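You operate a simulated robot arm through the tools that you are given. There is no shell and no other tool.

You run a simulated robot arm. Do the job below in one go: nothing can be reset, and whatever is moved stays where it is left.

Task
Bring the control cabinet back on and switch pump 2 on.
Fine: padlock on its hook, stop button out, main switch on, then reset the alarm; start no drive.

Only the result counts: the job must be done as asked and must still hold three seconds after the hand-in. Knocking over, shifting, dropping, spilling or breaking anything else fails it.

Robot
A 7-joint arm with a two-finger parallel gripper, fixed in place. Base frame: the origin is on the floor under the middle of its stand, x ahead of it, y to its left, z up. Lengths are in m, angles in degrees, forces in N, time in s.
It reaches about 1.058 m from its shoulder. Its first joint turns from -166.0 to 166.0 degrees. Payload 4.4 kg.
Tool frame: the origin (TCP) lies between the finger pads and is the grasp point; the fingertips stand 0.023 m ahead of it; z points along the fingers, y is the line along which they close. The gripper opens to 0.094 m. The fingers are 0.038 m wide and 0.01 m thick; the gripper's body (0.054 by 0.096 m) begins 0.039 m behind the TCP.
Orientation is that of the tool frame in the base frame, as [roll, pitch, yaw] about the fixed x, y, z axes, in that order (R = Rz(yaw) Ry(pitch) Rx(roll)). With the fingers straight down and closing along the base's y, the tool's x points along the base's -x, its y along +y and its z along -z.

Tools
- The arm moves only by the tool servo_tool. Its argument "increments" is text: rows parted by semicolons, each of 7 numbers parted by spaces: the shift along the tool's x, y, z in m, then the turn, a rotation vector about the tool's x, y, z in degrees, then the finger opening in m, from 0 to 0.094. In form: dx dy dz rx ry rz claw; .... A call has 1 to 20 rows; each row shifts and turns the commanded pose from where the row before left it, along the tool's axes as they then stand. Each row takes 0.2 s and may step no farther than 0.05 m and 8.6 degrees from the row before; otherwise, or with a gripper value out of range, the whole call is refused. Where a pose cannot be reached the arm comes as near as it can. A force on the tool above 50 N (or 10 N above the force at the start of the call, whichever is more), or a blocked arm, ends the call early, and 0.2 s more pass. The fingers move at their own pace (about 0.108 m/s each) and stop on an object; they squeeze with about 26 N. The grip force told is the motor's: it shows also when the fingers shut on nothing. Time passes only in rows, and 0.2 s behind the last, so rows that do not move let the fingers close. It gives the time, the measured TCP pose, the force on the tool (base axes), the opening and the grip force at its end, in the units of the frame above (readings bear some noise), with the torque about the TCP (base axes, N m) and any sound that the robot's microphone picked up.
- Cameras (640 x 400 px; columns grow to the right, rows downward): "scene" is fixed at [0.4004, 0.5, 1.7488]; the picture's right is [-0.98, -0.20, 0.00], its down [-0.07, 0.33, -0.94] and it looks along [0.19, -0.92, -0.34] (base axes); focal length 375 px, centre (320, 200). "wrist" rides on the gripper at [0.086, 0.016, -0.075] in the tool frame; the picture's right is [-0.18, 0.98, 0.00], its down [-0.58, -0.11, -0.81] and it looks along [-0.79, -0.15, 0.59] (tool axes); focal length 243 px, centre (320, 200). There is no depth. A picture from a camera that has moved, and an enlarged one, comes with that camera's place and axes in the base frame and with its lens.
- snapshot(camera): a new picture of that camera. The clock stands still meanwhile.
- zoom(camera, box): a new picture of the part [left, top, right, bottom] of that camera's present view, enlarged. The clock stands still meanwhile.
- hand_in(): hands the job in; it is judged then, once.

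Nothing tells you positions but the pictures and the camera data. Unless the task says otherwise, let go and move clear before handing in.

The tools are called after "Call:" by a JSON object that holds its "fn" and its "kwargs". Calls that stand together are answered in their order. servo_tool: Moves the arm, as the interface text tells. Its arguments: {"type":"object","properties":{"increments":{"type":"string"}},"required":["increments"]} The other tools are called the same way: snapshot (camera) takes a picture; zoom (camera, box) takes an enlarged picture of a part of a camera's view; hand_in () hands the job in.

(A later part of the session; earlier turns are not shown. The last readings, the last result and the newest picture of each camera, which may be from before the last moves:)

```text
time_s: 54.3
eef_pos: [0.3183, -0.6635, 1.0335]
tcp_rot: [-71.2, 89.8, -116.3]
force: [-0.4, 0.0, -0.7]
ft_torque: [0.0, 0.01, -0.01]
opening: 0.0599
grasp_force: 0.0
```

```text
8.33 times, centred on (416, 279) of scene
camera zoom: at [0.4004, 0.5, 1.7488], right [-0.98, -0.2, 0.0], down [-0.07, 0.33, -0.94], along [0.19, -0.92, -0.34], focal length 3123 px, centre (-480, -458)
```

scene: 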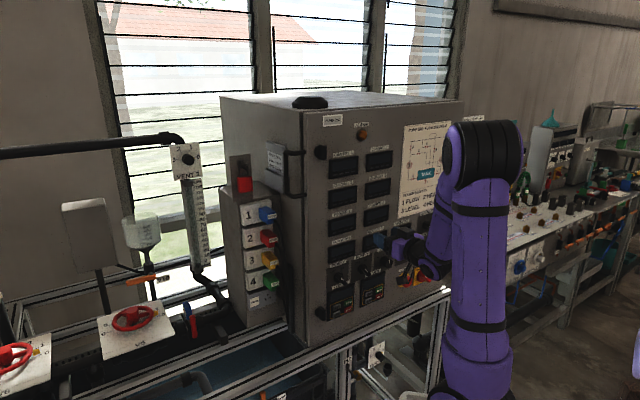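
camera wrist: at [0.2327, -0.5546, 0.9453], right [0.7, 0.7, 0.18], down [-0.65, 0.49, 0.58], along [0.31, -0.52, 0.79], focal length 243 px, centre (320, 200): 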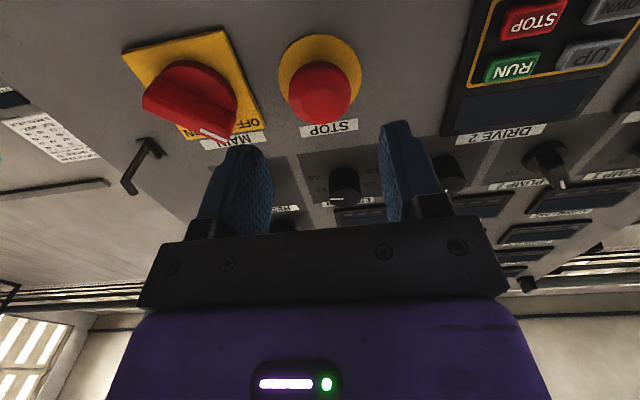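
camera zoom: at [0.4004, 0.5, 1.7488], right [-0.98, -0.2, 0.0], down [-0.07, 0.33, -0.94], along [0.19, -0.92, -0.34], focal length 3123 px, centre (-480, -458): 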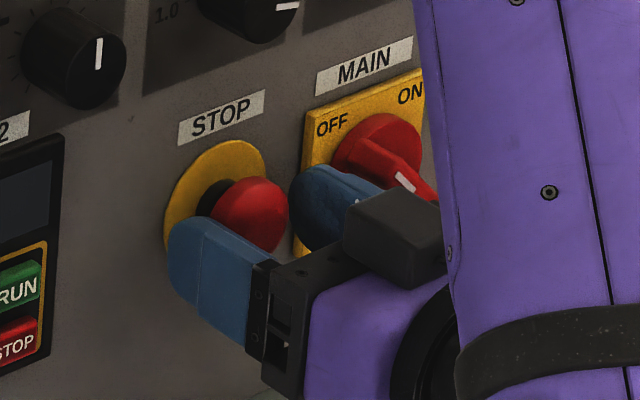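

The fingers straddle the head. Closing on it.

Call:
{"fn": "servo_tool", "kwargs": {"increments": "0 0 0 0 0 0 0.045; 0 0 0 0 0 0 0.025; 0 0 0 0 0 0 0.025; 0 0 0 0 0 0 0.025"}}

Call:
{"fn": "zoom", "kwargs": {"camera": "wrist", "box": [200, 80, 440, 230]}}

Call:
{"fn": "zoom", "kwargs": {"camera": "scene", "box": [384, 255, 448, 303]}}

```text
time_s: 55.3
eef_pos: [0.3196, -0.6641, 1.0345]
tcp_rot: [-68.8, 89.8, -113.6]
force: [6.7, 4.8, 0.1]
ft_torque: [-0.03, -0.03, 0.13]
opening: 0.0408
grasp_force: 45.3
```

```text
2.67 times, centred on (320, 155) of wrist
camera zoom: at [0.2764, -0.5992, 0.9461], right [0.69, 0.7, 0.18], down [-0.65, 0.49, 0.58], along [0.31, -0.52, 0.79], focal length 647 px, centre (320, 320)
```

zoom: 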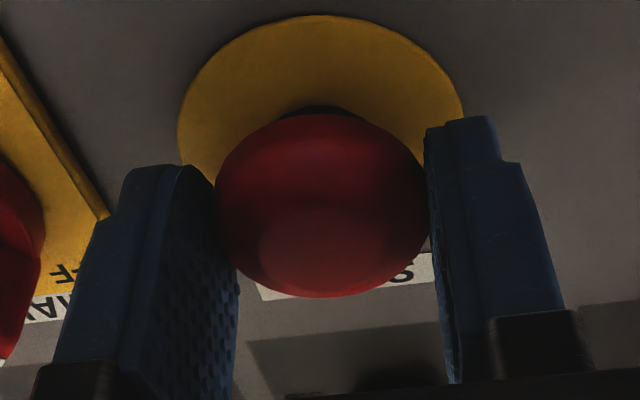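

```text
8.33 times, centred on (416, 279) of scene
camera zoom: at [0.4004, 0.5, 1.7488], right [-0.98, -0.2, 0.0], down [-0.07, 0.33, -0.94], along [0.19, -0.92, -0.34], focal length 3123 px, centre (-480, -458)
```

zoom: 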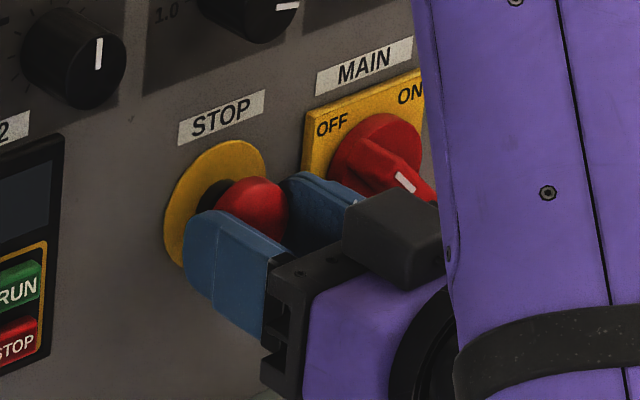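

Gripped at 0.0408 m, with an 8 N side load from about 1–2 mm of misalignment. I'll ease that off, then pull outward in small steps.

Call:
{"fn": "servo_tool", "kwargs": {"increments": "0 0.0015 0 0 0 0 0.025; 0 0 -0.002 0 0 0 0.025; 0 0 -0.002 0 0 0 0.025; 0 0 0 0 0 0 0.025"}}

Call:
{"fn": "zoom", "kwargs": {"camera": "scene", "box": [384, 255, 448, 303]}}

```text
time_s: 56.3
eef_pos: [0.3136, -0.66, 1.0337]
tcp_rot: [-48.1, 89.6, -93.2]
force: [-7.1, 0.9, 14.6]
ft_torque: [-0.18, -0.24, -0.12]
opening: 0.0406
grasp_force: 44.6
heard: click
```

```text
8.33 times, centred on (416, 279) of scene
camera zoom: at [0.4004, 0.5, 1.7488], right [-0.98, -0.2, 0.0], down [-0.07, 0.33, -0.94], along [0.19, -0.92, -0.34], focal length 3123 px, centre (-480, -458)
```

zoom: 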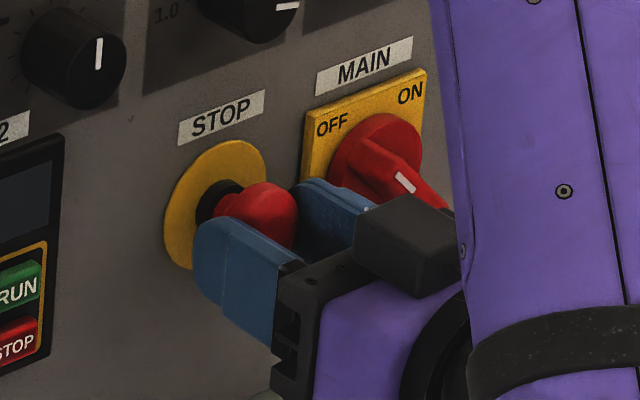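

A click was heard and the button came out about 5–6 mm. I'll release and back off to check it stays out.

Call:
{"fn": "servo_tool", "kwargs": {"increments": "0 0 0 0 0 0 0.045; 0 0 0 0 0 0 0.06; 0 0 0 0 0 0 0.06; 0 0 -0.02 0 0 0 0.06; 0 0 -0.025 0 0 0 0.06; 0 0 -0.025 0 0 0 0.06; 0 0 0 0 0 0 0.06"}}

Call:
{"fn": "zoom", "kwargs": {"camera": "scene", "box": [394, 262, 426, 290]}}

Call:
{"fn": "snapshot", "kwargs": {"camera": "wrist"}}

Call:
{"fn": "snapshot", "kwargs": {"camera": "scene"}}

```text
time_s: 57.9
eef_pos: [0.2677, -0.6092, 1.0336]
tcp_rot: [-65.8, 89.8, -110.8]
force: [0.6, -0.3, 0.1]
ft_torque: [0.05, 0.02, 0.0]
opening: 0.06
grasp_force: 0.0
```

```text
14.29 times, centred on (410, 276) of scene
camera zoom: at [0.4004, 0.5, 1.7488], right [-0.98, -0.2, 0.0], down [-0.07, 0.33, -0.94], along [0.19, -0.92, -0.34], focal length 5354 px, centre (-966, -886)
```

zoom: 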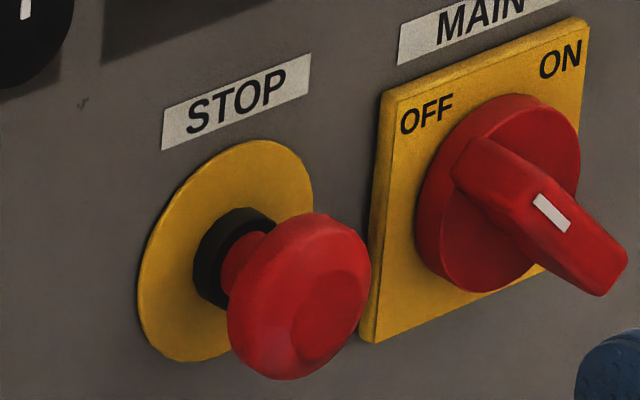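

```text
taken
camera wrist: at [0.2252, -0.5447, 0.9449], right [0.7, 0.7, 0.18], down [-0.65, 0.49, 0.58], along [0.31, -0.52, 0.79], focal length 243 px, centre (320, 200)
```

wrist: 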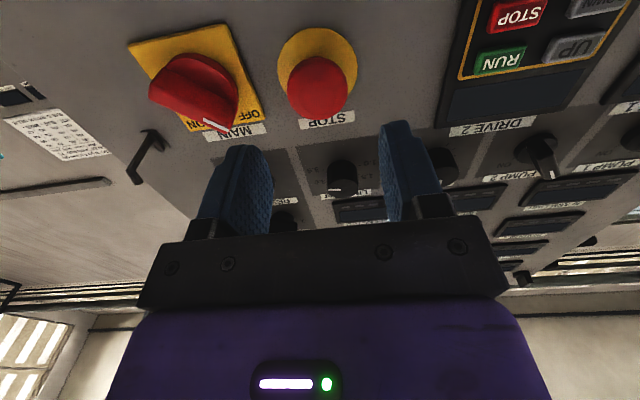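

```text
taken
```

scene: 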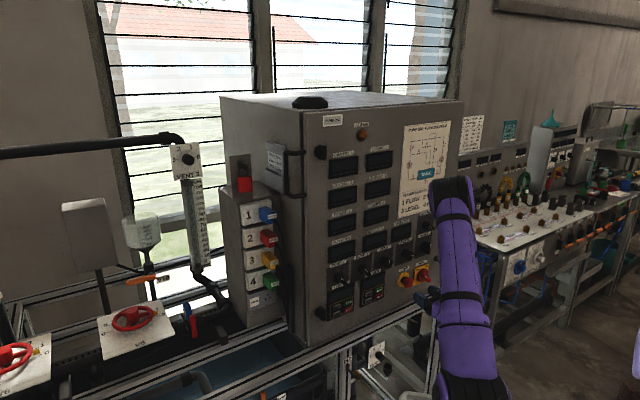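

STOP is out now, with its red neck visible. Next is MAIN, whose handle lies at 45° toward OFF. I'll slide in front of it and measure its centre.

Call:
{"fn": "servo_tool", "kwargs": {"increments": "0.0015 -0.043 0 0 0 0 0.04; 0.0015 -0.0427 0 0 0 0 0.04; 0 0 0 0 0 0 0.04"}}

Call:
{"fn": "snapshot", "kwargs": {"camera": "wrist"}}

Call:
{"fn": "zoom", "kwargs": {"camera": "wrist", "box": [240, 10, 400, 150]}}

Call:
{"fn": "zoom", "kwargs": {"camera": "scene", "box": [404, 255, 444, 290]}}

```text
time_s: 58.7
eef_pos: [0.2068, -0.6724, 1.0293]
tcp_rot: [-74.1, 89.8, -119.1]
force: [0.3, 0.2, 0.2]
ft_torque: [0.0, 0.01, 0.03]
opening: 0.0399
grasp_force: 0.1
```

```text
taken
camera wrist: at [0.1637, -0.6089, 0.9419], right [0.7, 0.7, 0.18], down [-0.65, 0.49, 0.58], along [0.31, -0.52, 0.79], focal length 243 px, centre (320, 200)
```

wrist: 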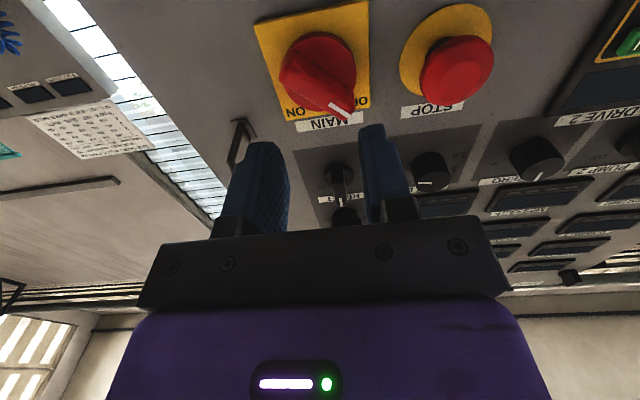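

```text
2.86 times, centred on (320, 80) of wrist
camera zoom: at [0.1637, -0.6089, 0.9419], right [0.7, 0.7, 0.18], down [-0.65, 0.49, 0.58], along [0.31, -0.52, 0.79], focal length 693 px, centre (320, 543)
```

zoom: 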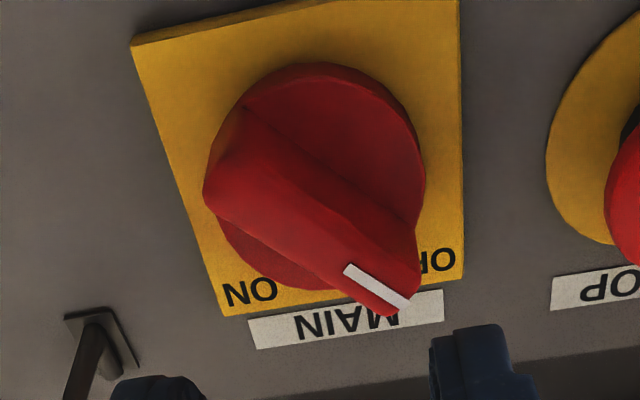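

```text
11.43 times, centred on (424, 272) of scene
camera zoom: at [0.4004, 0.5, 1.7488], right [-0.98, -0.2, 0.0], down [-0.07, 0.33, -0.94], along [0.19, -0.92, -0.34], focal length 4283 px, centre (-869, -629)
```

zoom: 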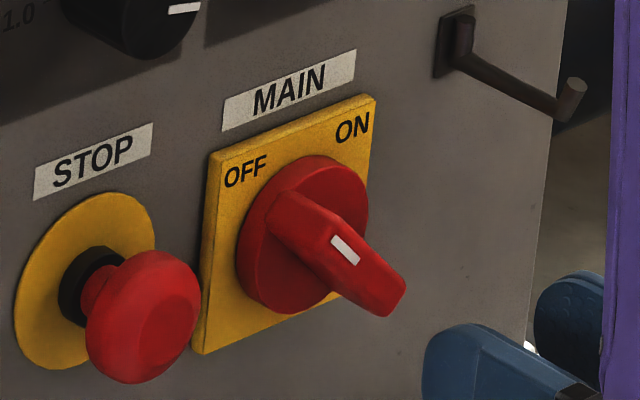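

MAIN's centre is at a = 0.331, z = 1.0265, with the handle bar along the 10:30–4:30 line. I'll roll the hand by -45° so the fingers close across the bar, then check.

Call:
{"fn": "servo_tool", "kwargs": {"increments": "0.0014 0 0 0 0 0 0.04; 0 0 0 0 0 -7.5 0.04; 0 0 0 0 0 -7.5 0.04; 0 0 0 0 0 -7.5 0.04; 0 0 0 0 0 -7.5 0.04; 0 0 0 0 0 -7.5 0.04; 0 0 0 0 0 -7.5 0.04; 0 0 0 0 0 0 0.04"}}

Call:
{"fn": "snapshot", "kwargs": {"camera": "wrist"}}

Call:
{"fn": "zoom", "kwargs": {"camera": "scene", "box": [394, 245, 458, 293]}}

```text
time_s: 60.5
eef_pos: [0.2059, -0.6695, 1.0293]
tcp_rot: [-90.0, 44.8, -134.9]
force: [0.2, 0.0, 0.5]
ft_torque: [0.01, -0.04, 0.02]
opening: 0.0401
grasp_force: 0.0
```

```text
taken
camera wrist: at [0.1166, -0.653, 0.9553], right [0.58, 0.58, -0.57], down [-0.33, 0.81, 0.49], along [0.74, -0.09, 0.66], focal length 243 px, centre (320, 200)
```

wrist: 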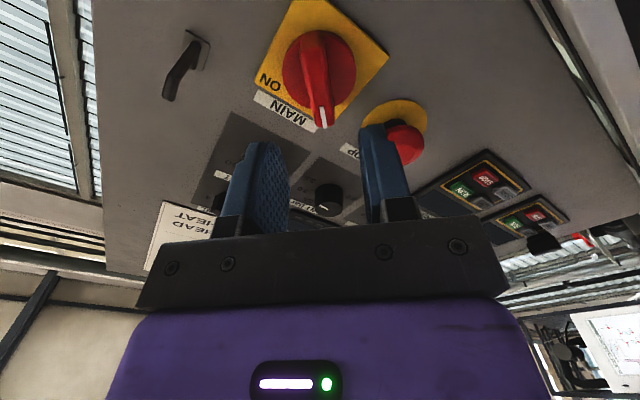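

```text
8.33 times, centred on (426, 269) of scene
camera zoom: at [0.4004, 0.5, 1.7488], right [-0.98, -0.2, 0.0], down [-0.07, 0.33, -0.94], along [0.19, -0.92, -0.34], focal length 3123 px, centre (-563, -375)
```

zoom: 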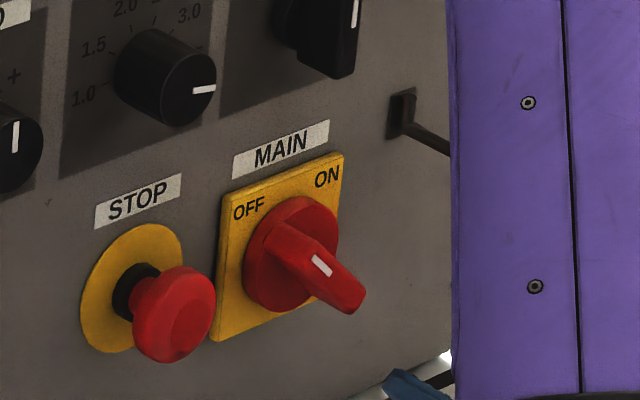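

The fingers are lined up with the handle bar. Moving forward to straddle it.

Call:
{"fn": "servo_tool", "kwargs": {"increments": "0.0015 0 0.02 0 0 0 0.04; 0 0 0.02 0 0 0 0.04; 0 0 0.012 0 0 0 0.04; 0 0 0 0 0 0 0.04"}}

Call:
{"fn": "zoom", "kwargs": {"camera": "wrist", "box": [200, 60, 440, 230]}}

Call:
{"fn": "zoom", "kwargs": {"camera": "scene", "box": [394, 245, 458, 293]}}

```text
time_s: 61.5
eef_pos: [0.2421, -0.7091, 1.0278]
tcp_rot: [-89.7, 44.7, -134.8]
force: [0.1, -0.9, 0.0]
ft_torque: [-0.04, 0.01, -0.01]
opening: 0.0399
grasp_force: 0.0
```

```text
2.35 times, centred on (320, 145) of wrist
camera zoom: at [0.1533, -0.692, 0.9542], right [0.58, 0.58, -0.57], down [-0.33, 0.81, 0.49], along [0.74, -0.09, 0.66], focal length 571 px, centre (320, 329)
```

zoom: 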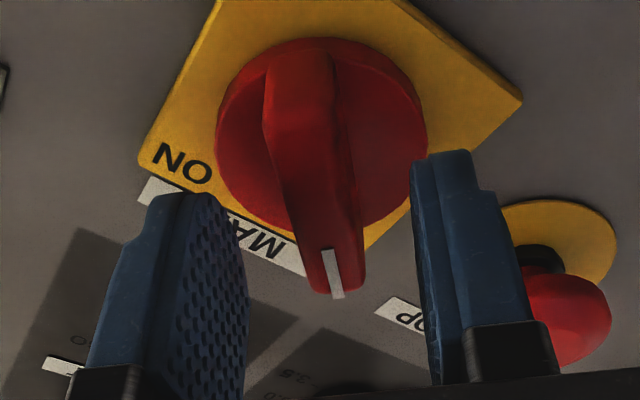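

```text
8.33 times, centred on (426, 269) of scene
camera zoom: at [0.4004, 0.5, 1.7488], right [-0.98, -0.2, 0.0], down [-0.07, 0.33, -0.94], along [0.19, -0.92, -0.34], focal length 3123 px, centre (-563, -375)
```

zoom: 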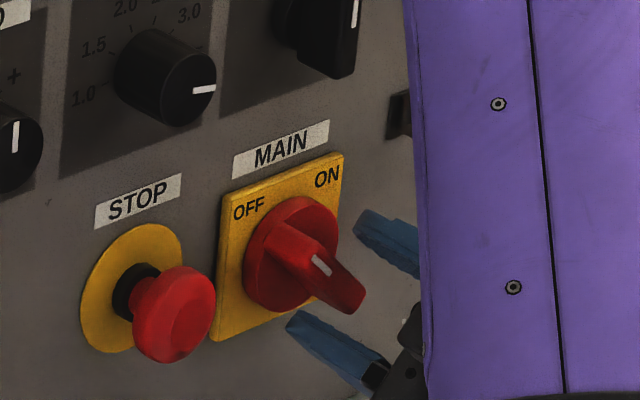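

The handle sits centrally between the fingers. I'll advance 15 mm more and close on the bar.

Call:
{"fn": "servo_tool", "kwargs": {"increments": "0 0 0.008 0 0 0 0.04; 0 0 0.007 0 0 0 0.04; 0 0 0 0 0 0 0.04; 0 0 0 0 0 0 0.02; 0 0 0 0 0 0 0.005; 0 0 0 0 0 0 0.005; 0 0 0 0 0 0 0.005"}}

Call:
{"fn": "zoom", "kwargs": {"camera": "wrist", "box": [200, 60, 440, 230]}}

Call:
{"fn": "zoom", "kwargs": {"camera": "scene", "box": [394, 245, 458, 293]}}

```text
time_s: 63.1
eef_pos: [0.2525, -0.7194, 1.0284]
tcp_rot: [-90.0, 44.8, -134.9]
force: [-0.3, -5.0, 5.7]
ft_torque: [0.57, 0.13, -0.18]
opening: 0.015
grasp_force: 45.1
```

```text
2.35 times, centred on (320, 145) of wrist
camera zoom: at [0.1638, -0.7018, 0.9544], right [0.58, 0.58, -0.57], down [-0.33, 0.81, 0.49], along [0.74, -0.09, 0.67], focal length 571 px, centre (320, 329)
```

zoom: 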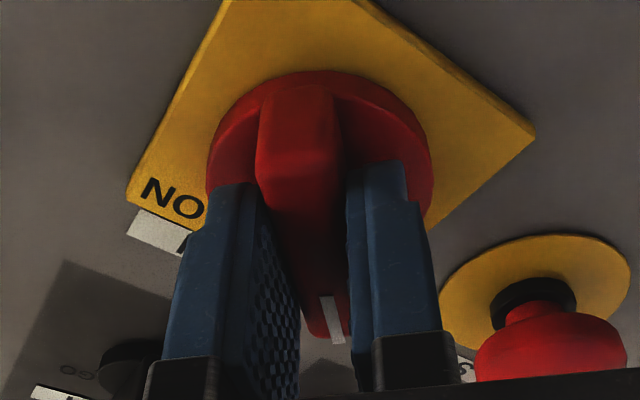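

```text
8.33 times, centred on (426, 269) of scene
camera zoom: at [0.4004, 0.5, 1.7488], right [-0.98, -0.2, 0.0], down [-0.07, 0.33, -0.94], along [0.19, -0.92, -0.34], focal length 3123 px, centre (-563, -375)
```

zoom: 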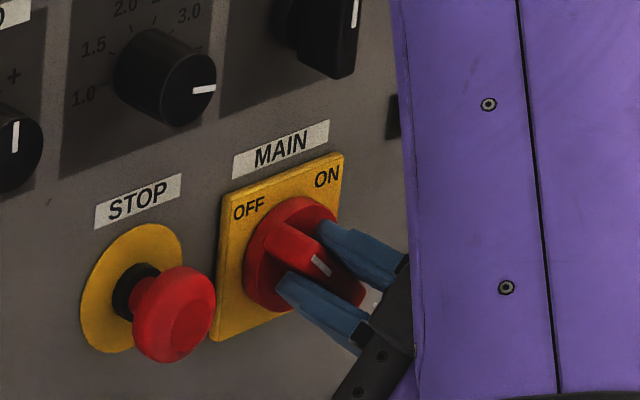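

The bar is gripped (15 mm wide). I'll turn clockwise 45° first and watch the load.

Call:
{"fn": "servo_tool", "kwargs": {"increments": "0 -0.0008 0 0 0 0 0.005; 0 0 0 0 0 7.5 0.005; 0 0 0 0 0 7.5 0.005; 0 0 0 0 0 7.5 0.005; 0 0 0 0 0 7.5 0.005; 0 0 0 0 0 7.5 0.005; 0 0 0 0 0 7.5 0.005; 0 0 0 0 0 0 0.005"}}

Call:
{"fn": "zoom", "kwargs": {"camera": "scene", "box": [394, 245, 458, 293]}}

Call:
{"fn": "zoom", "kwargs": {"camera": "wrist", "box": [200, 60, 440, 230]}}

```text
time_s: 64.9
eef_pos: [0.2522, -0.7197, 1.0294]
tcp_rot: [-43.7, 89.9, -88.8]
force: [4.4, -11.8, 12.3]
ft_torque: [0.66, 0.63, 0.0]
opening: 0.0151
grasp_force: 44.9
```

```text
8.33 times, centred on (426, 269) of scene
camera zoom: at [0.4004, 0.5, 1.7488], right [-0.98, -0.2, 0.0], down [-0.07, 0.33, -0.94], along [0.19, -0.92, -0.34], focal length 3123 px, centre (-563, -375)
```

zoom: 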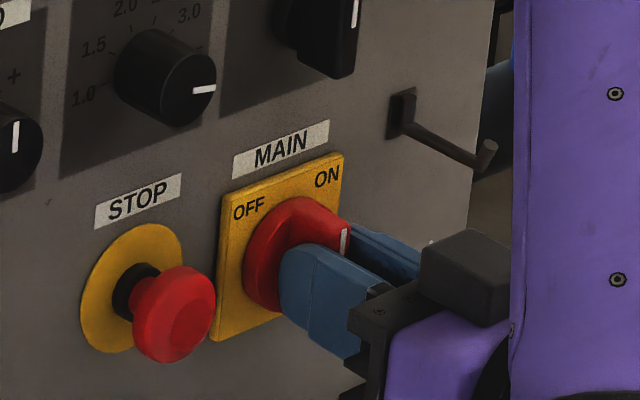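

```text
2.35 times, centred on (320, 145) of wrist
camera zoom: at [0.2102, -0.6554, 0.9405], right [0.69, 0.7, 0.18], down [-0.65, 0.49, 0.58], along [0.31, -0.52, 0.79], focal length 571 px, centre (320, 329)
```

zoom: 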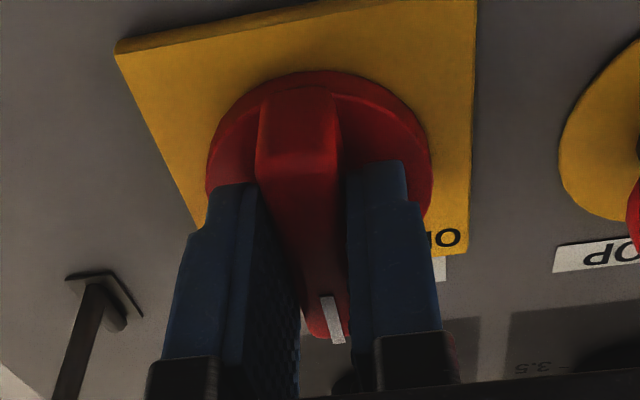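

The handle is now upright, halfway between OFF and ON, with moderate load. I'll ease the offset slightly and turn the remaining 45°.

Call:
{"fn": "servo_tool", "kwargs": {"increments": "-0.0012 0 0.0005 0 0 0 0.005; 0 0 0 0 0 7.5 0.005; 0 0 0 0 0 7.5 0.005; 0 0 0 0 0 7.5 0.005; 0 0 0 0 0 7.5 0.005; 0 0 0 0 0 7.5 0.005; 0 0 0 0 0 7.5 0.005; 0 0 0 0 0 0 0.005"}}

Call:
{"fn": "zoom", "kwargs": {"camera": "scene", "box": [394, 245, 458, 293]}}

Call:
{"fn": "snapshot", "kwargs": {"camera": "scene"}}

```text
time_s: 66.7
eef_pos: [0.2523, -0.7199, 1.0277]
tcp_rot: [89.9, 45.0, 45.0]
force: [-8.4, 0.4, -9.2]
ft_torque: [0.38, 0.37, 0.69]
opening: 0.0148
grasp_force: 45.1
```

```text
8.33 times, centred on (426, 269) of scene
camera zoom: at [0.4004, 0.5, 1.7488], right [-0.98, -0.2, 0.0], down [-0.07, 0.33, -0.94], along [0.19, -0.92, -0.34], focal length 3123 px, centre (-563, -375)
```

zoom: 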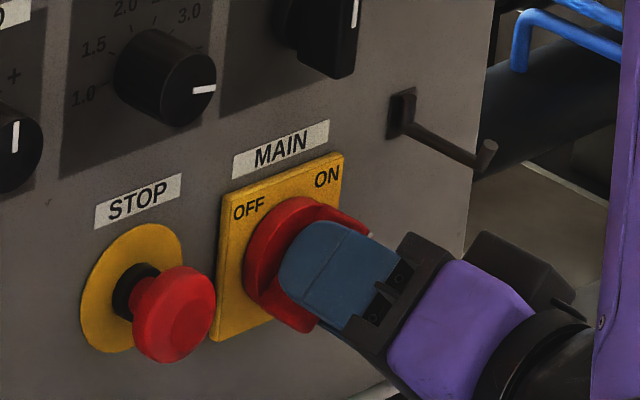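

```text
taken
```

scene: 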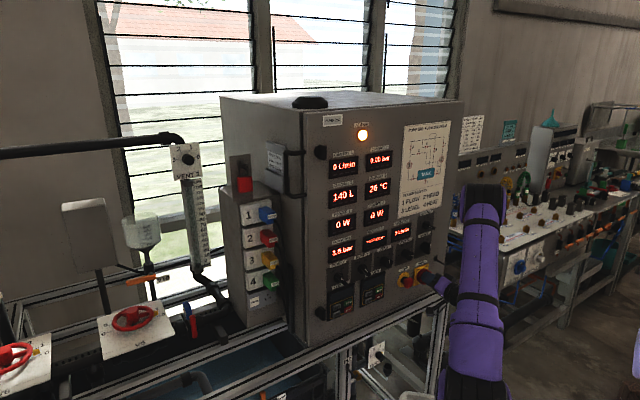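

The cabinet is powered: the displays are lit and the ALARM lamp is on. I'll release MAIN, back off and confirm that it stays at ON.

Call:
{"fn": "servo_tool", "kwargs": {"increments": "0 0 0 0 0 0 0.02; 0 0 0 0 0 0 0.04; 0 0 0 0 0 0 0.04; 0 0 -0.02 0 0 0 0.04; 0 0 -0.03 0 0 0 0.04; 0 0 -0.02 0 0 0 0.04; 0 0 0 0 0 0 0.04"}}

Call:
{"fn": "zoom", "kwargs": {"camera": "scene", "box": [394, 245, 458, 293]}}

Call:
{"fn": "zoom", "kwargs": {"camera": "scene", "box": [310, 110, 450, 215]}}

Call:
{"fn": "zoom", "kwargs": {"camera": "scene", "box": [310, 200, 450, 305]}}

Call:
{"fn": "snapshot", "kwargs": {"camera": "wrist"}}

```text
time_s: 68.3
eef_pos: [0.2035, -0.6705, 1.0291]
tcp_rot: [89.9, 45.2, 44.9]
force: [0.1, 0.2, 0.8]
ft_torque: [0.0, 0.0, 0.01]
opening: 0.04
grasp_force: 0.1
```

```text
8.33 times, centred on (426, 269) of scene
camera zoom: at [0.4004, 0.5, 1.7488], right [-0.98, -0.2, 0.0], down [-0.07, 0.33, -0.94], along [0.19, -0.92, -0.34], focal length 3123 px, centre (-563, -375)
```

zoom: 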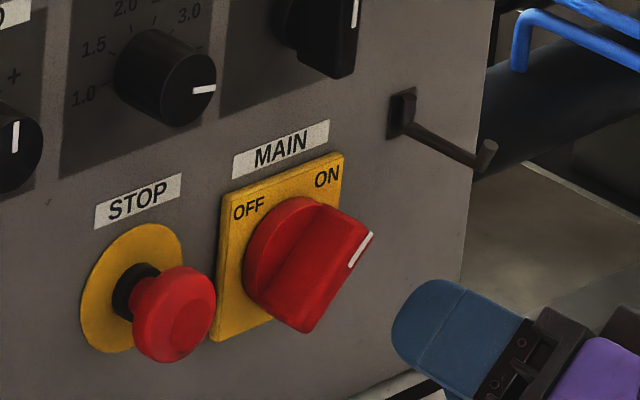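

```text
3.81 times, centred on (380, 162) of scene
camera zoom: at [0.4004, 0.5, 1.7488], right [-0.98, -0.2, 0.0], down [-0.07, 0.33, -0.94], along [0.19, -0.92, -0.34], focal length 1428 px, centre (91, 343)
```

zoom: 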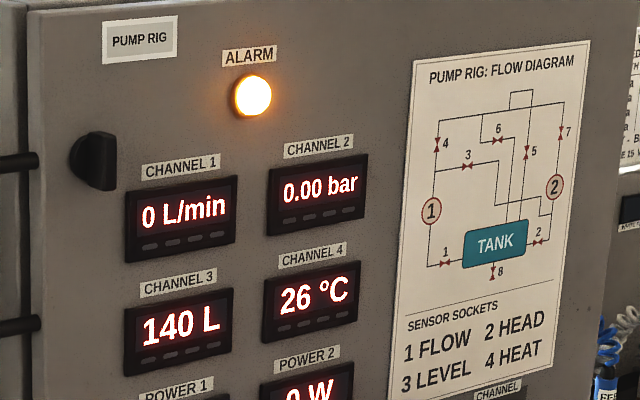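

```text
3.81 times, centred on (380, 252) of scene
camera zoom: at [0.4004, 0.5, 1.7488], right [-0.98, -0.2, 0.0], down [-0.07, 0.33, -0.94], along [0.19, -0.92, -0.34], focal length 1428 px, centre (91, 0)
```

zoom: 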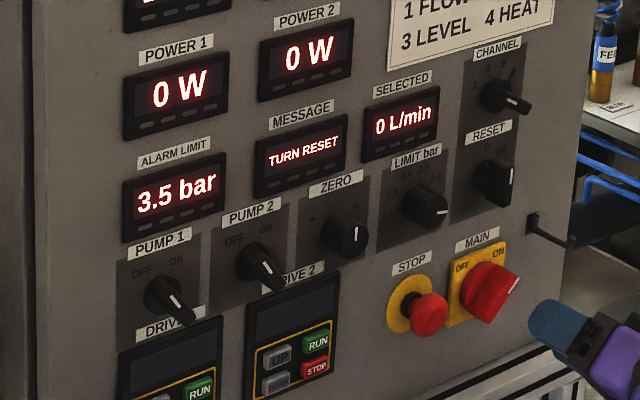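

```text
taken
camera wrist: at [0.2018, -0.5668, 0.9777], right [0.4, 0.4, 0.82], down [-0.91, 0.23, 0.33], along [-0.05, -0.89, 0.46], focal length 243 px, centre (320, 200)
```

wrist: 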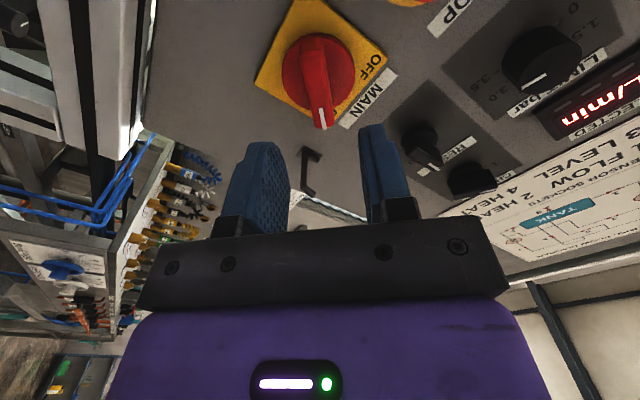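

MAIN stays at ON, STOP is out, and MESSAGE reads "TURN RESET" with the ALARM lamp lit. Next I'll roll the hand back upright and rise to the RESET knob.

Call:
{"fn": "servo_tool", "kwargs": {"increments": "0 0 0 0 0 -7.5 0.04; 0 0 0 0 0 -7.5 0.04; 0 0 0 0 0 -7.5 0.04; 0 0 0 0 0 -7.5 0.04; 0 0 0 0 0 -7.5 0.04; 0 0 0 0 0 -7.5 0.04; -0.037 0 0 0 0 0 0.04; -0.037 0 0 0 0 0 0.04; -0.034 0 0 0 0 0 0.04; 0 0 0 0 0 0 0.04"}}

Call:
{"fn": "snapshot", "kwargs": {"camera": "wrist"}}

Call:
{"fn": "zoom", "kwargs": {"camera": "wrist", "box": [240, 10, 400, 150]}}

Call:
{"fn": "zoom", "kwargs": {"camera": "scene", "box": [404, 205, 468, 261]}}

```text
time_s: 70.5
eef_pos: [0.2028, -0.6667, 1.1387]
tcp_rot: [-70.3, 89.9, -115.3]
force: [-0.2, 0.0, 0.3]
ft_torque: [0.0, 0.0, -0.01]
opening: 0.0401
grasp_force: 0.1
```

```text
taken
camera wrist: at [0.1608, -0.6038, 1.0508], right [0.7, 0.7, 0.18], down [-0.65, 0.49, 0.58], along [0.31, -0.52, 0.79], focal length 243 px, centre (320, 200)
```

wrist: 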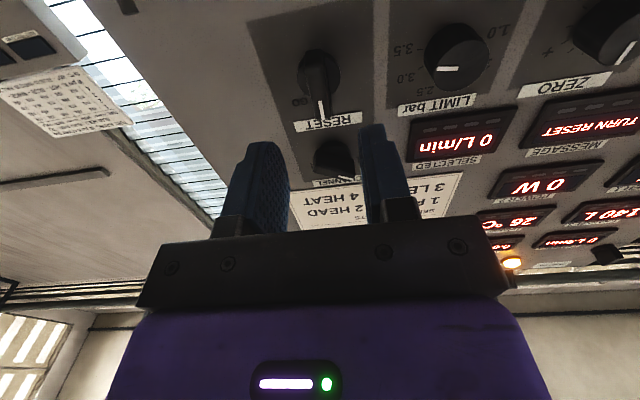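

```text
2.86 times, centred on (320, 80) of wrist
camera zoom: at [0.1608, -0.6038, 1.0508], right [0.7, 0.7, 0.18], down [-0.65, 0.49, 0.58], along [0.31, -0.52, 0.79], focal length 693 px, centre (320, 543)
```

zoom: 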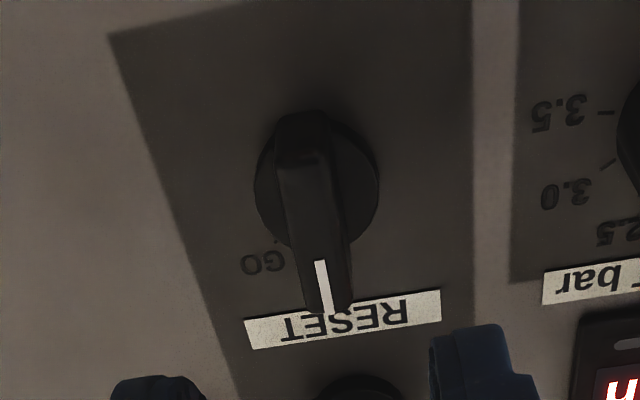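

```text
7.14 times, centred on (436, 233) of scene
camera zoom: at [0.4004, 0.5, 1.7488], right [-0.98, -0.2, 0.0], down [-0.07, 0.33, -0.94], along [0.19, -0.92, -0.34], focal length 2677 px, centre (-509, -36)
```

zoom: 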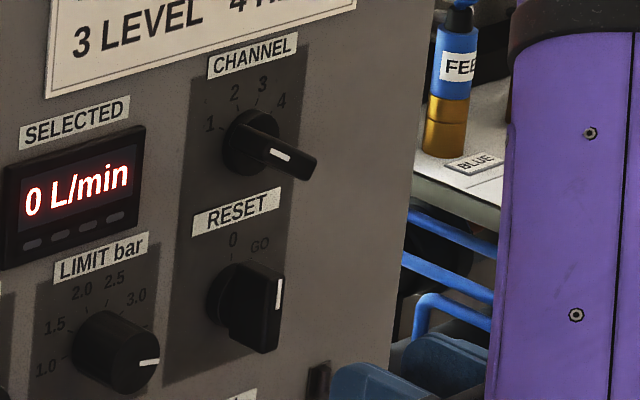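

RESET's centre is at a = 0.3305, z = 1.138. Its bar is upright at 0, and GO lies about 40–45° clockwise. I'll move in and grip the bar.

Call:
{"fn": "servo_tool", "kwargs": {"increments": "-0.0017 -0.0013 0.02 0 0 0 0.036; 0 0 0.02 0 0 0 0.036; 0 0 0.015 0 0 0 0.036; 0 0 0.013 0 0 0 0.036; 0 0 0 0 0 0 0.036"}}

Call:
{"fn": "zoom", "kwargs": {"camera": "wrist", "box": [200, 60, 440, 230]}}

Call:
{"fn": "zoom", "kwargs": {"camera": "scene", "box": [404, 205, 468, 261]}}

```text
time_s: 71.7
eef_pos: [0.2503, -0.7187, 1.1393]
tcp_rot: [-65.0, 89.8, -110.1]
force: [0.1, 0.4, -0.9]
ft_torque: [0.03, -0.02, -0.03]
opening: 0.0361
grasp_force: 0.0
```

```text
2.35 times, centred on (320, 145) of wrist
camera zoom: at [0.2076, -0.6546, 1.0519], right [0.69, 0.7, 0.18], down [-0.65, 0.49, 0.58], along [0.31, -0.52, 0.79], focal length 571 px, centre (320, 329)
```

zoom: 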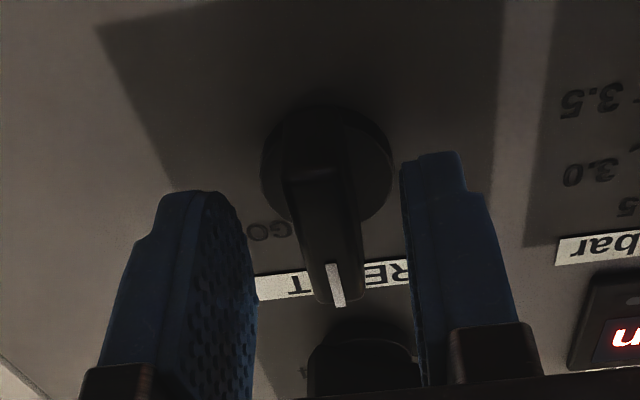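

```text
7.14 times, centred on (436, 233) of scene
camera zoom: at [0.4004, 0.5, 1.7488], right [-0.98, -0.2, 0.0], down [-0.07, 0.33, -0.94], along [0.19, -0.92, -0.34], focal length 2677 px, centre (-509, -36)
```

zoom: 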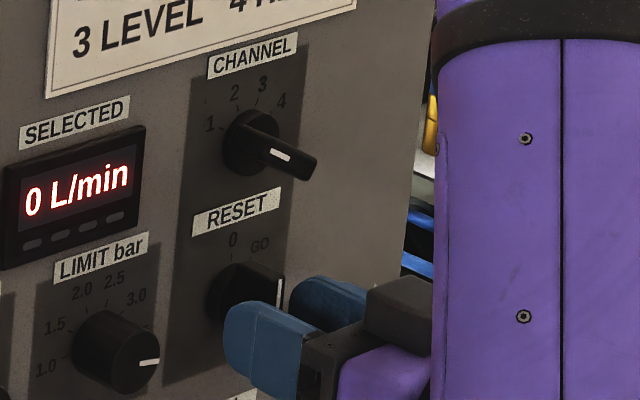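

Aligned. Closing on the RESET bar.

Call:
{"fn": "servo_tool", "kwargs": {"increments": "0 0.001 0 0 0 0 0.036; 0 0 0 0 0 0 0.02; 0 0 0 0 0 0 0.004; 0 0 0 0 0 0 0.004; 0 0 0 0 0 0 0.004"}}

Call:
{"fn": "zoom", "kwargs": {"camera": "wrist", "box": [200, 60, 440, 230]}}

```text
time_s: 72.9
eef_pos: [0.2512, -0.7167, 1.14]
tcp_rot: [-66.6, 89.8, -111.6]
force: [1.3, 1.7, -0.9]
ft_torque: [0.05, -0.33, 0.07]
opening: 0.0128
grasp_force: 45.2
```

```text
2.35 times, centred on (320, 145) of wrist
camera zoom: at [0.2083, -0.6538, 1.0518], right [0.69, 0.7, 0.18], down [-0.65, 0.49, 0.58], along [0.31, -0.52, 0.79], focal length 571 px, centre (320, 329)
```

zoom: 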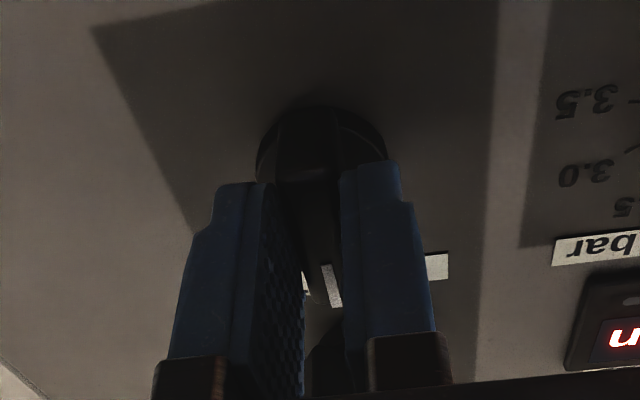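

Gripped at 12.8 mm with little side load. I'll turn clockwise toward GO.

Call:
{"fn": "servo_tool", "kwargs": {"increments": "0 0 0 0 0 7.5 0.004; 0 0 0 0 0 7.5 0.004; 0 0 0 0 0 7.5 0.004; 0 0 0 0 0 7.5 0.004; 0 0 0 0 0 7 0.004; 0 0 0 0 0 0 0.004"}}

Call:
{"fn": "zoom", "kwargs": {"camera": "scene", "box": [310, 110, 450, 215]}}

Call:
{"fn": "zoom", "kwargs": {"camera": "scene", "box": [330, 195, 470, 300]}}

```text
time_s: 74.3
eef_pos: [0.2528, -0.7153, 1.1407]
tcp_rot: [89.8, 53.1, 44.8]
force: [6.0, 21.4, 6.3]
ft_torque: [-0.54, -0.53, -0.07]
opening: 0.0129
grasp_force: 44.7
heard: click
```

```text
3.81 times, centred on (380, 162) of scene
camera zoom: at [0.4004, 0.5, 1.7488], right [-0.98, -0.2, 0.0], down [-0.07, 0.33, -0.94], along [0.19, -0.92, -0.34], focal length 1428 px, centre (91, 343)
```

zoom: 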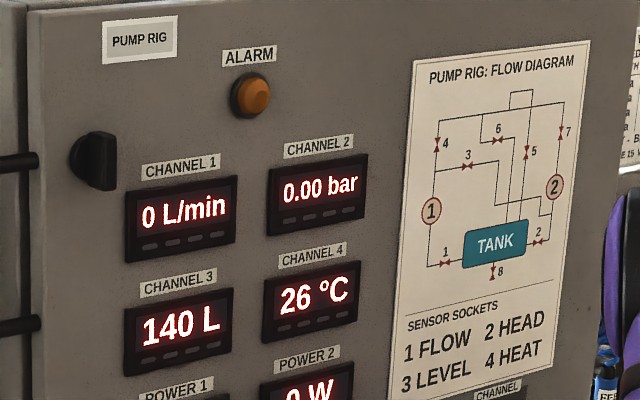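

```text
3.81 times, centred on (400, 248) of scene
camera zoom: at [0.4004, 0.5, 1.7488], right [-0.98, -0.2, 0.0], down [-0.07, 0.33, -0.94], along [0.19, -0.92, -0.34], focal length 1428 px, centre (15, 19)
```

zoom: 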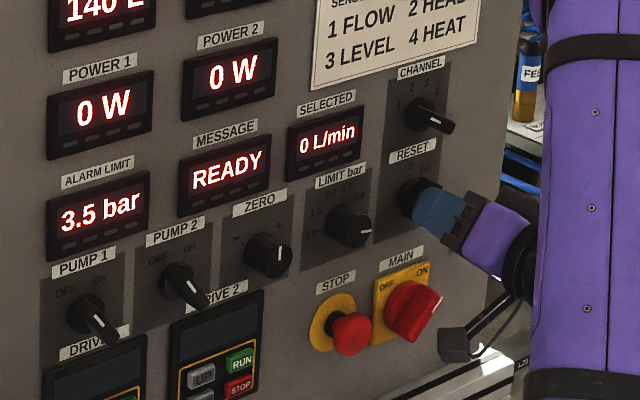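

The alarm lamp is out and MESSAGE reads READY. I'll turn RESET gently back to 0 with the grip, release it and back off.

Call:
{"fn": "servo_tool", "kwargs": {"increments": "0 0 0 0 0 -7.5 0.004; 0 0 0 0 0 -7.5 0.004; 0 0 0 0 0 -7.5 0.004; 0 0 0 0 0 -7.5 0.004; 0 0 0 0 0 -7 0.004; 0 0 0 0 0 0 0.004; 0 0 0 0 0 0 0.02; 0 0 0 0 0 0 0.036; 0 0 0 0 0 0 0.036; 0 0 -0.02 0 0 0 0.036; 0 0 -0.03 0 0 0 0.036; 0 0 0 0 0 0 0.036"}}

Call:
{"fn": "zoom", "kwargs": {"camera": "scene", "box": [330, 195, 470, 300]}}

Call:
{"fn": "snapshot", "kwargs": {"camera": "scene"}}

Call:
{"fn": "snapshot", "kwargs": {"camera": "wrist"}}

```text
time_s: 76.9
eef_pos: [0.2159, -0.682, 1.1399]
tcp_rot: [-66.6, 89.8, -111.6]
force: [-0.1, -0.7, -0.7]
ft_torque: [0.02, 0.03, 0.02]
opening: 0.0361
grasp_force: 0.0
heard: click
```

```text
3.81 times, centred on (400, 248) of scene
camera zoom: at [0.4004, 0.5, 1.7488], right [-0.98, -0.2, 0.0], down [-0.07, 0.33, -0.94], along [0.19, -0.92, -0.34], focal length 1428 px, centre (15, 19)
```

zoom: 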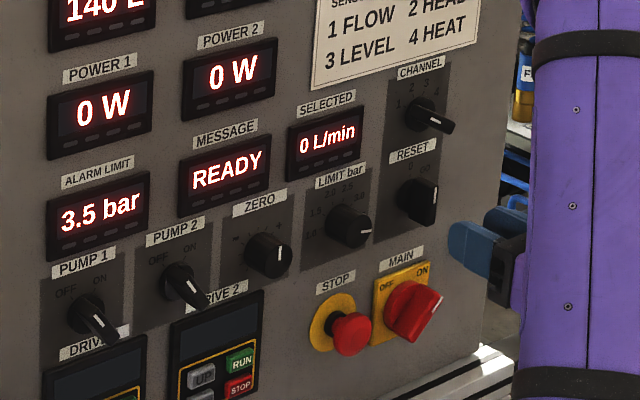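

```text
taken
```

scene: 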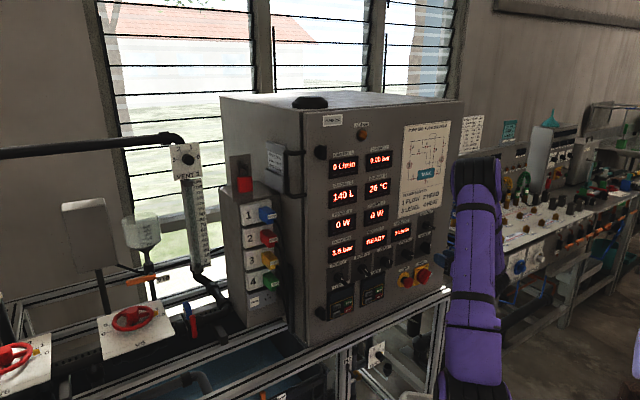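

```text
taken
camera wrist: at [0.1729, -0.6182, 1.052], right [0.69, 0.7, 0.18], down [-0.65, 0.49, 0.58], along [0.31, -0.52, 0.79], focal length 243 px, centre (320, 200)
```

wrist: 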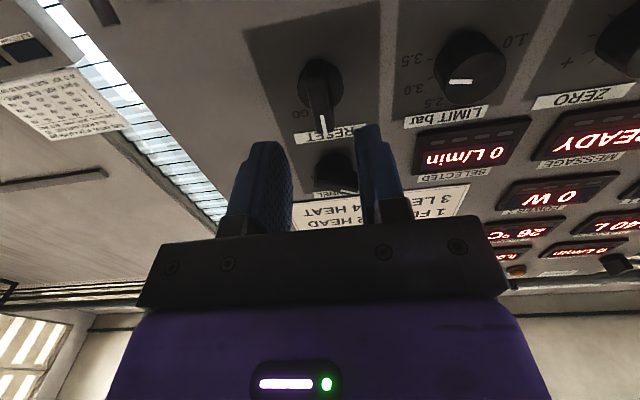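

RESET is back at 0 and the message stays READY. Next is PUMP 2. To keep clear of LIMIT and ZERO I'll rise above the knob row, move left in short stages, then descend in front of PUMP 2.

Call:
{"fn": "servo_tool", "kwargs": {"increments": "-0.045 0 0 0 0 0 0.036; -0.045 0 0 0 0 0 0.036; 0 0.04 0 0 0 0 0.036; 0 0.04 0 0 0 0 0.036; 0 0.04 0 0 0 0 0.036; 0 0 0 0 0 0 0.036"}}

Call:
{"fn": "snapshot", "kwargs": {"camera": "wrist"}}

```text
time_s: 78.3
eef_pos: [0.3016, -0.5966, 1.2286]
tcp_rot: [-66.8, 89.7, -111.9]
force: [-0.5, -0.9, -1.0]
ft_torque: [-0.02, 0.02, -0.02]
opening: 0.0358
grasp_force: 0.1
```

```text
taken
camera wrist: at [0.2597, -0.5324, 1.1411], right [0.7, 0.7, 0.18], down [-0.65, 0.49, 0.58], along [0.31, -0.52, 0.79], focal length 243 px, centre (320, 200)
```

wrist: 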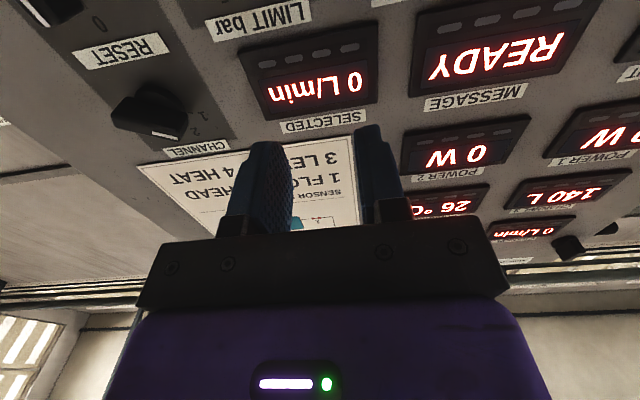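

Tracking well at about 9 cm from the panel. Continuing left in short steps.

Call:
{"fn": "servo_tool", "kwargs": {"increments": "0 0.035 0 0 0 0 0.036; 0 0.035 0 0 0 0 0.036; 0 0.03 0 0 0 0 0.036; 0 0 0 0 0 0 0.036"}}

```text
time_s: 79.3
eef_pos: [0.3719, -0.5267, 1.228]
tcp_rot: [-67.5, 89.8, -112.6]
force: [0.5, -0.5, -0.3]
ft_torque: [0.02, 0.01, -0.01]
opening: 0.036
grasp_force: 0.0
```

Still on track at a = 0.11. Moving the last 6 cm left.

Call:
{"fn": "servo_tool", "kwargs": {"increments": "0 0.031 0 0 0 0 0.036; 0 0.0315 0 0 0 0 0.036; 0 0 0 0 0 0 0.036"}}

Call:
{"fn": "snapshot", "kwargs": {"camera": "scene"}}

Call:
{"fn": "zoom", "kwargs": {"camera": "scene", "box": [330, 230, 410, 300]}}

```text
time_s: 80.1
eef_pos: [0.4204, -0.5136, 1.237]
tcp_rot: [-78.0, 89.8, -122.9]
force: [0.1, 0.4, 1.1]
ft_torque: [0.05, 0.02, -0.01]
opening: 0.036
grasp_force: 0.1
out of reach, approached as far as the arm can: row 1, 2
```

```text
taken
```

scene: 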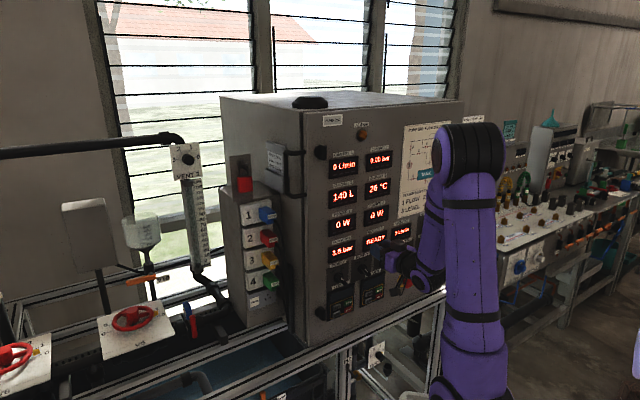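

```text
5.71 times, centred on (370, 265) of scene
camera zoom: at [0.4004, 0.5, 1.7488], right [-0.98, -0.2, 0.0], down [-0.07, 0.33, -0.94], along [0.19, -0.92, -0.34], focal length 2142 px, centre (34, -171)
```

zoom: 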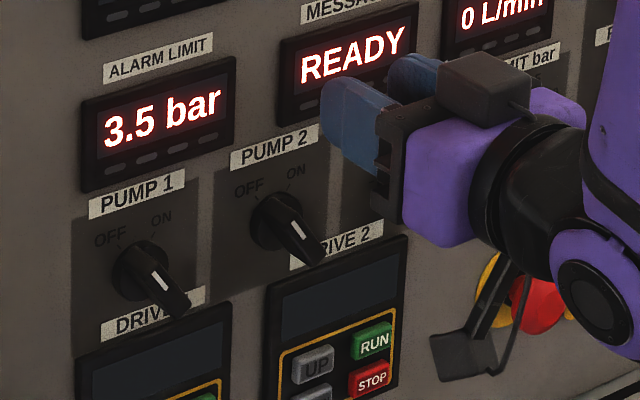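

The arm again runs short of range here and drifted 2.5 cm toward the panel, still with no contact. I'll descend slightly to the right of PUMP 2, between it and ZERO, keeping the tips in front of the knobs, and look at it from there.

Call:
{"fn": "servo_tool", "kwargs": {"increments": "0.015 -0.012 -0.008 0 0 0 0.036; 0.03 -0.012 -0.006 0 0 0 0.036; 0.03 -0.006 0 0 0 0 0.036; 0.02 0 0 0 0 0 0.036; 0 0 0 0 0 0 0.036"}}

Call:
{"fn": "snapshot", "kwargs": {"camera": "wrist"}}

Call:
{"fn": "zoom", "kwargs": {"camera": "scene", "box": [340, 230, 420, 300]}}

```text
time_s: 81.3
eef_pos: [0.389, -0.5309, 1.1413]
tcp_rot: [-63.7, 89.7, -108.7]
force: [0.2, -0.3, -0.2]
ft_torque: [0.0, 0.01, -0.02]
opening: 0.0357
grasp_force: 0.0
out of reach, approached as far as the arm can: row 2
```

```text
taken
camera wrist: at [0.347, -0.4679, 1.0529], right [0.7, 0.7, 0.18], down [-0.65, 0.49, 0.58], along [0.31, -0.52, 0.79], focal length 243 px, centre (320, 200)
```

wrist: 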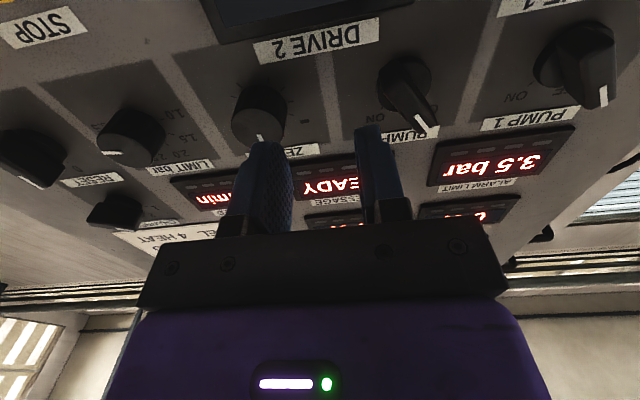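

```text
5.71 times, centred on (380, 265) of scene
camera zoom: at [0.4004, 0.5, 1.7488], right [-0.98, -0.2, 0.0], down [-0.07, 0.33, -0.94], along [0.19, -0.92, -0.34], focal length 2142 px, centre (-23, -171)
```

zoom: 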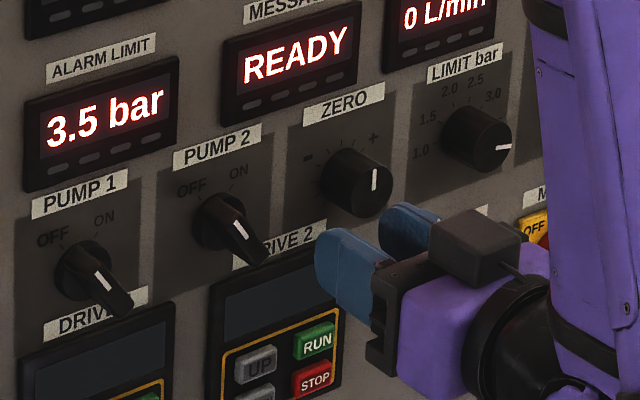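

PUMP 2 is now visible in the wrist view. I'll enlarge it to get its centre and handle angle.

Call:
{"fn": "zoom", "kwargs": {"camera": "wrist", "box": [340, 20, 500, 145]}}

Call:
{"fn": "zoom", "kwargs": {"camera": "scene", "box": [345, 245, 385, 285]}}

```text
3.20 times, centred on (420, 82) of wrist
camera zoom: at [0.347, -0.4679, 1.0529], right [0.7, 0.7, 0.18], down [-0.65, 0.49, 0.58], along [0.31, -0.52, 0.79], focal length 776 px, centre (0, 576)
```

zoom: 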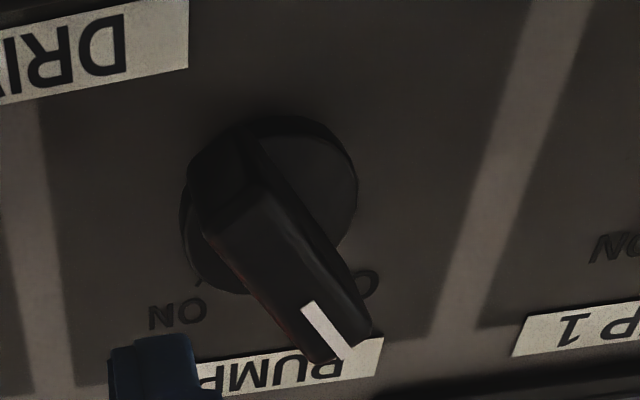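

```text
10.00 times, centred on (365, 265) of scene
camera zoom: at [0.4004, 0.5, 1.7488], right [-0.98, -0.2, 0.0], down [-0.07, 0.33, -0.94], along [0.19, -0.92, -0.34], focal length 3748 px, centre (-130, -450)
```

zoom: 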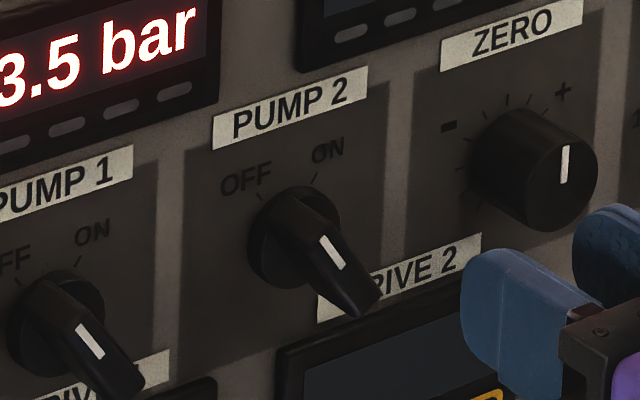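

PUMP 2's centre is at about a = 0.048, z = 1.140. Its handle points to OFF (10:30) and ON is at 1:30. I'll roll the hand -45° here, then come in along the handle's own line from the lower right so the fingers cannot catch it sideways.

Call:
{"fn": "servo_tool", "kwargs": {"increments": "0 0 0 0 0 -7.5 0.04; 0 0 0 0 0 -7.5 0.04; 0 0 0 0 0 -7.5 0.04; 0 0 0 0 0 -7.5 0.04; 0 0 0 0 0 -7.5 0.04; 0 0 0 0 0 -7.5 0.04; 0 0 0 0 0 0 0.04"}}

Call:
{"fn": "snapshot", "kwargs": {"camera": "wrist"}}

Call:
{"fn": "zoom", "kwargs": {"camera": "scene", "box": [340, 230, 420, 300]}}

```text
time_s: 82.9
eef_pos: [0.3895, -0.5304, 1.1418]
tcp_rot: [-89.8, 44.8, -134.9]
force: [0.0, -0.3, -0.9]
ft_torque: [0.0, 0.0, 0.01]
opening: 0.0401
grasp_force: 0.0
```

```text
taken
camera wrist: at [0.3007, -0.513, 1.0682], right [0.58, 0.58, -0.57], down [-0.33, 0.81, 0.49], along [0.74, -0.09, 0.66], focal length 243 px, centre (320, 200)
```

wrist: 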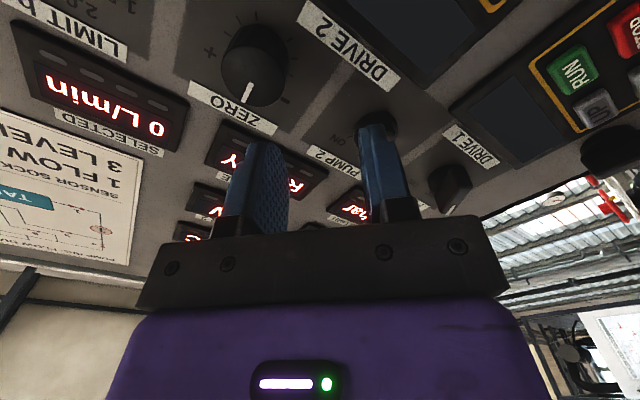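

```text
5.71 times, centred on (380, 265) of scene
camera zoom: at [0.4004, 0.5, 1.7488], right [-0.98, -0.2, 0.0], down [-0.07, 0.33, -0.94], along [0.19, -0.92, -0.34], focal length 2142 px, centre (-23, -171)
```

zoom: 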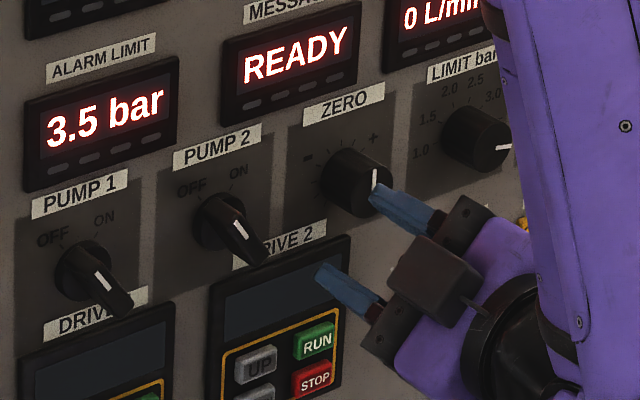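

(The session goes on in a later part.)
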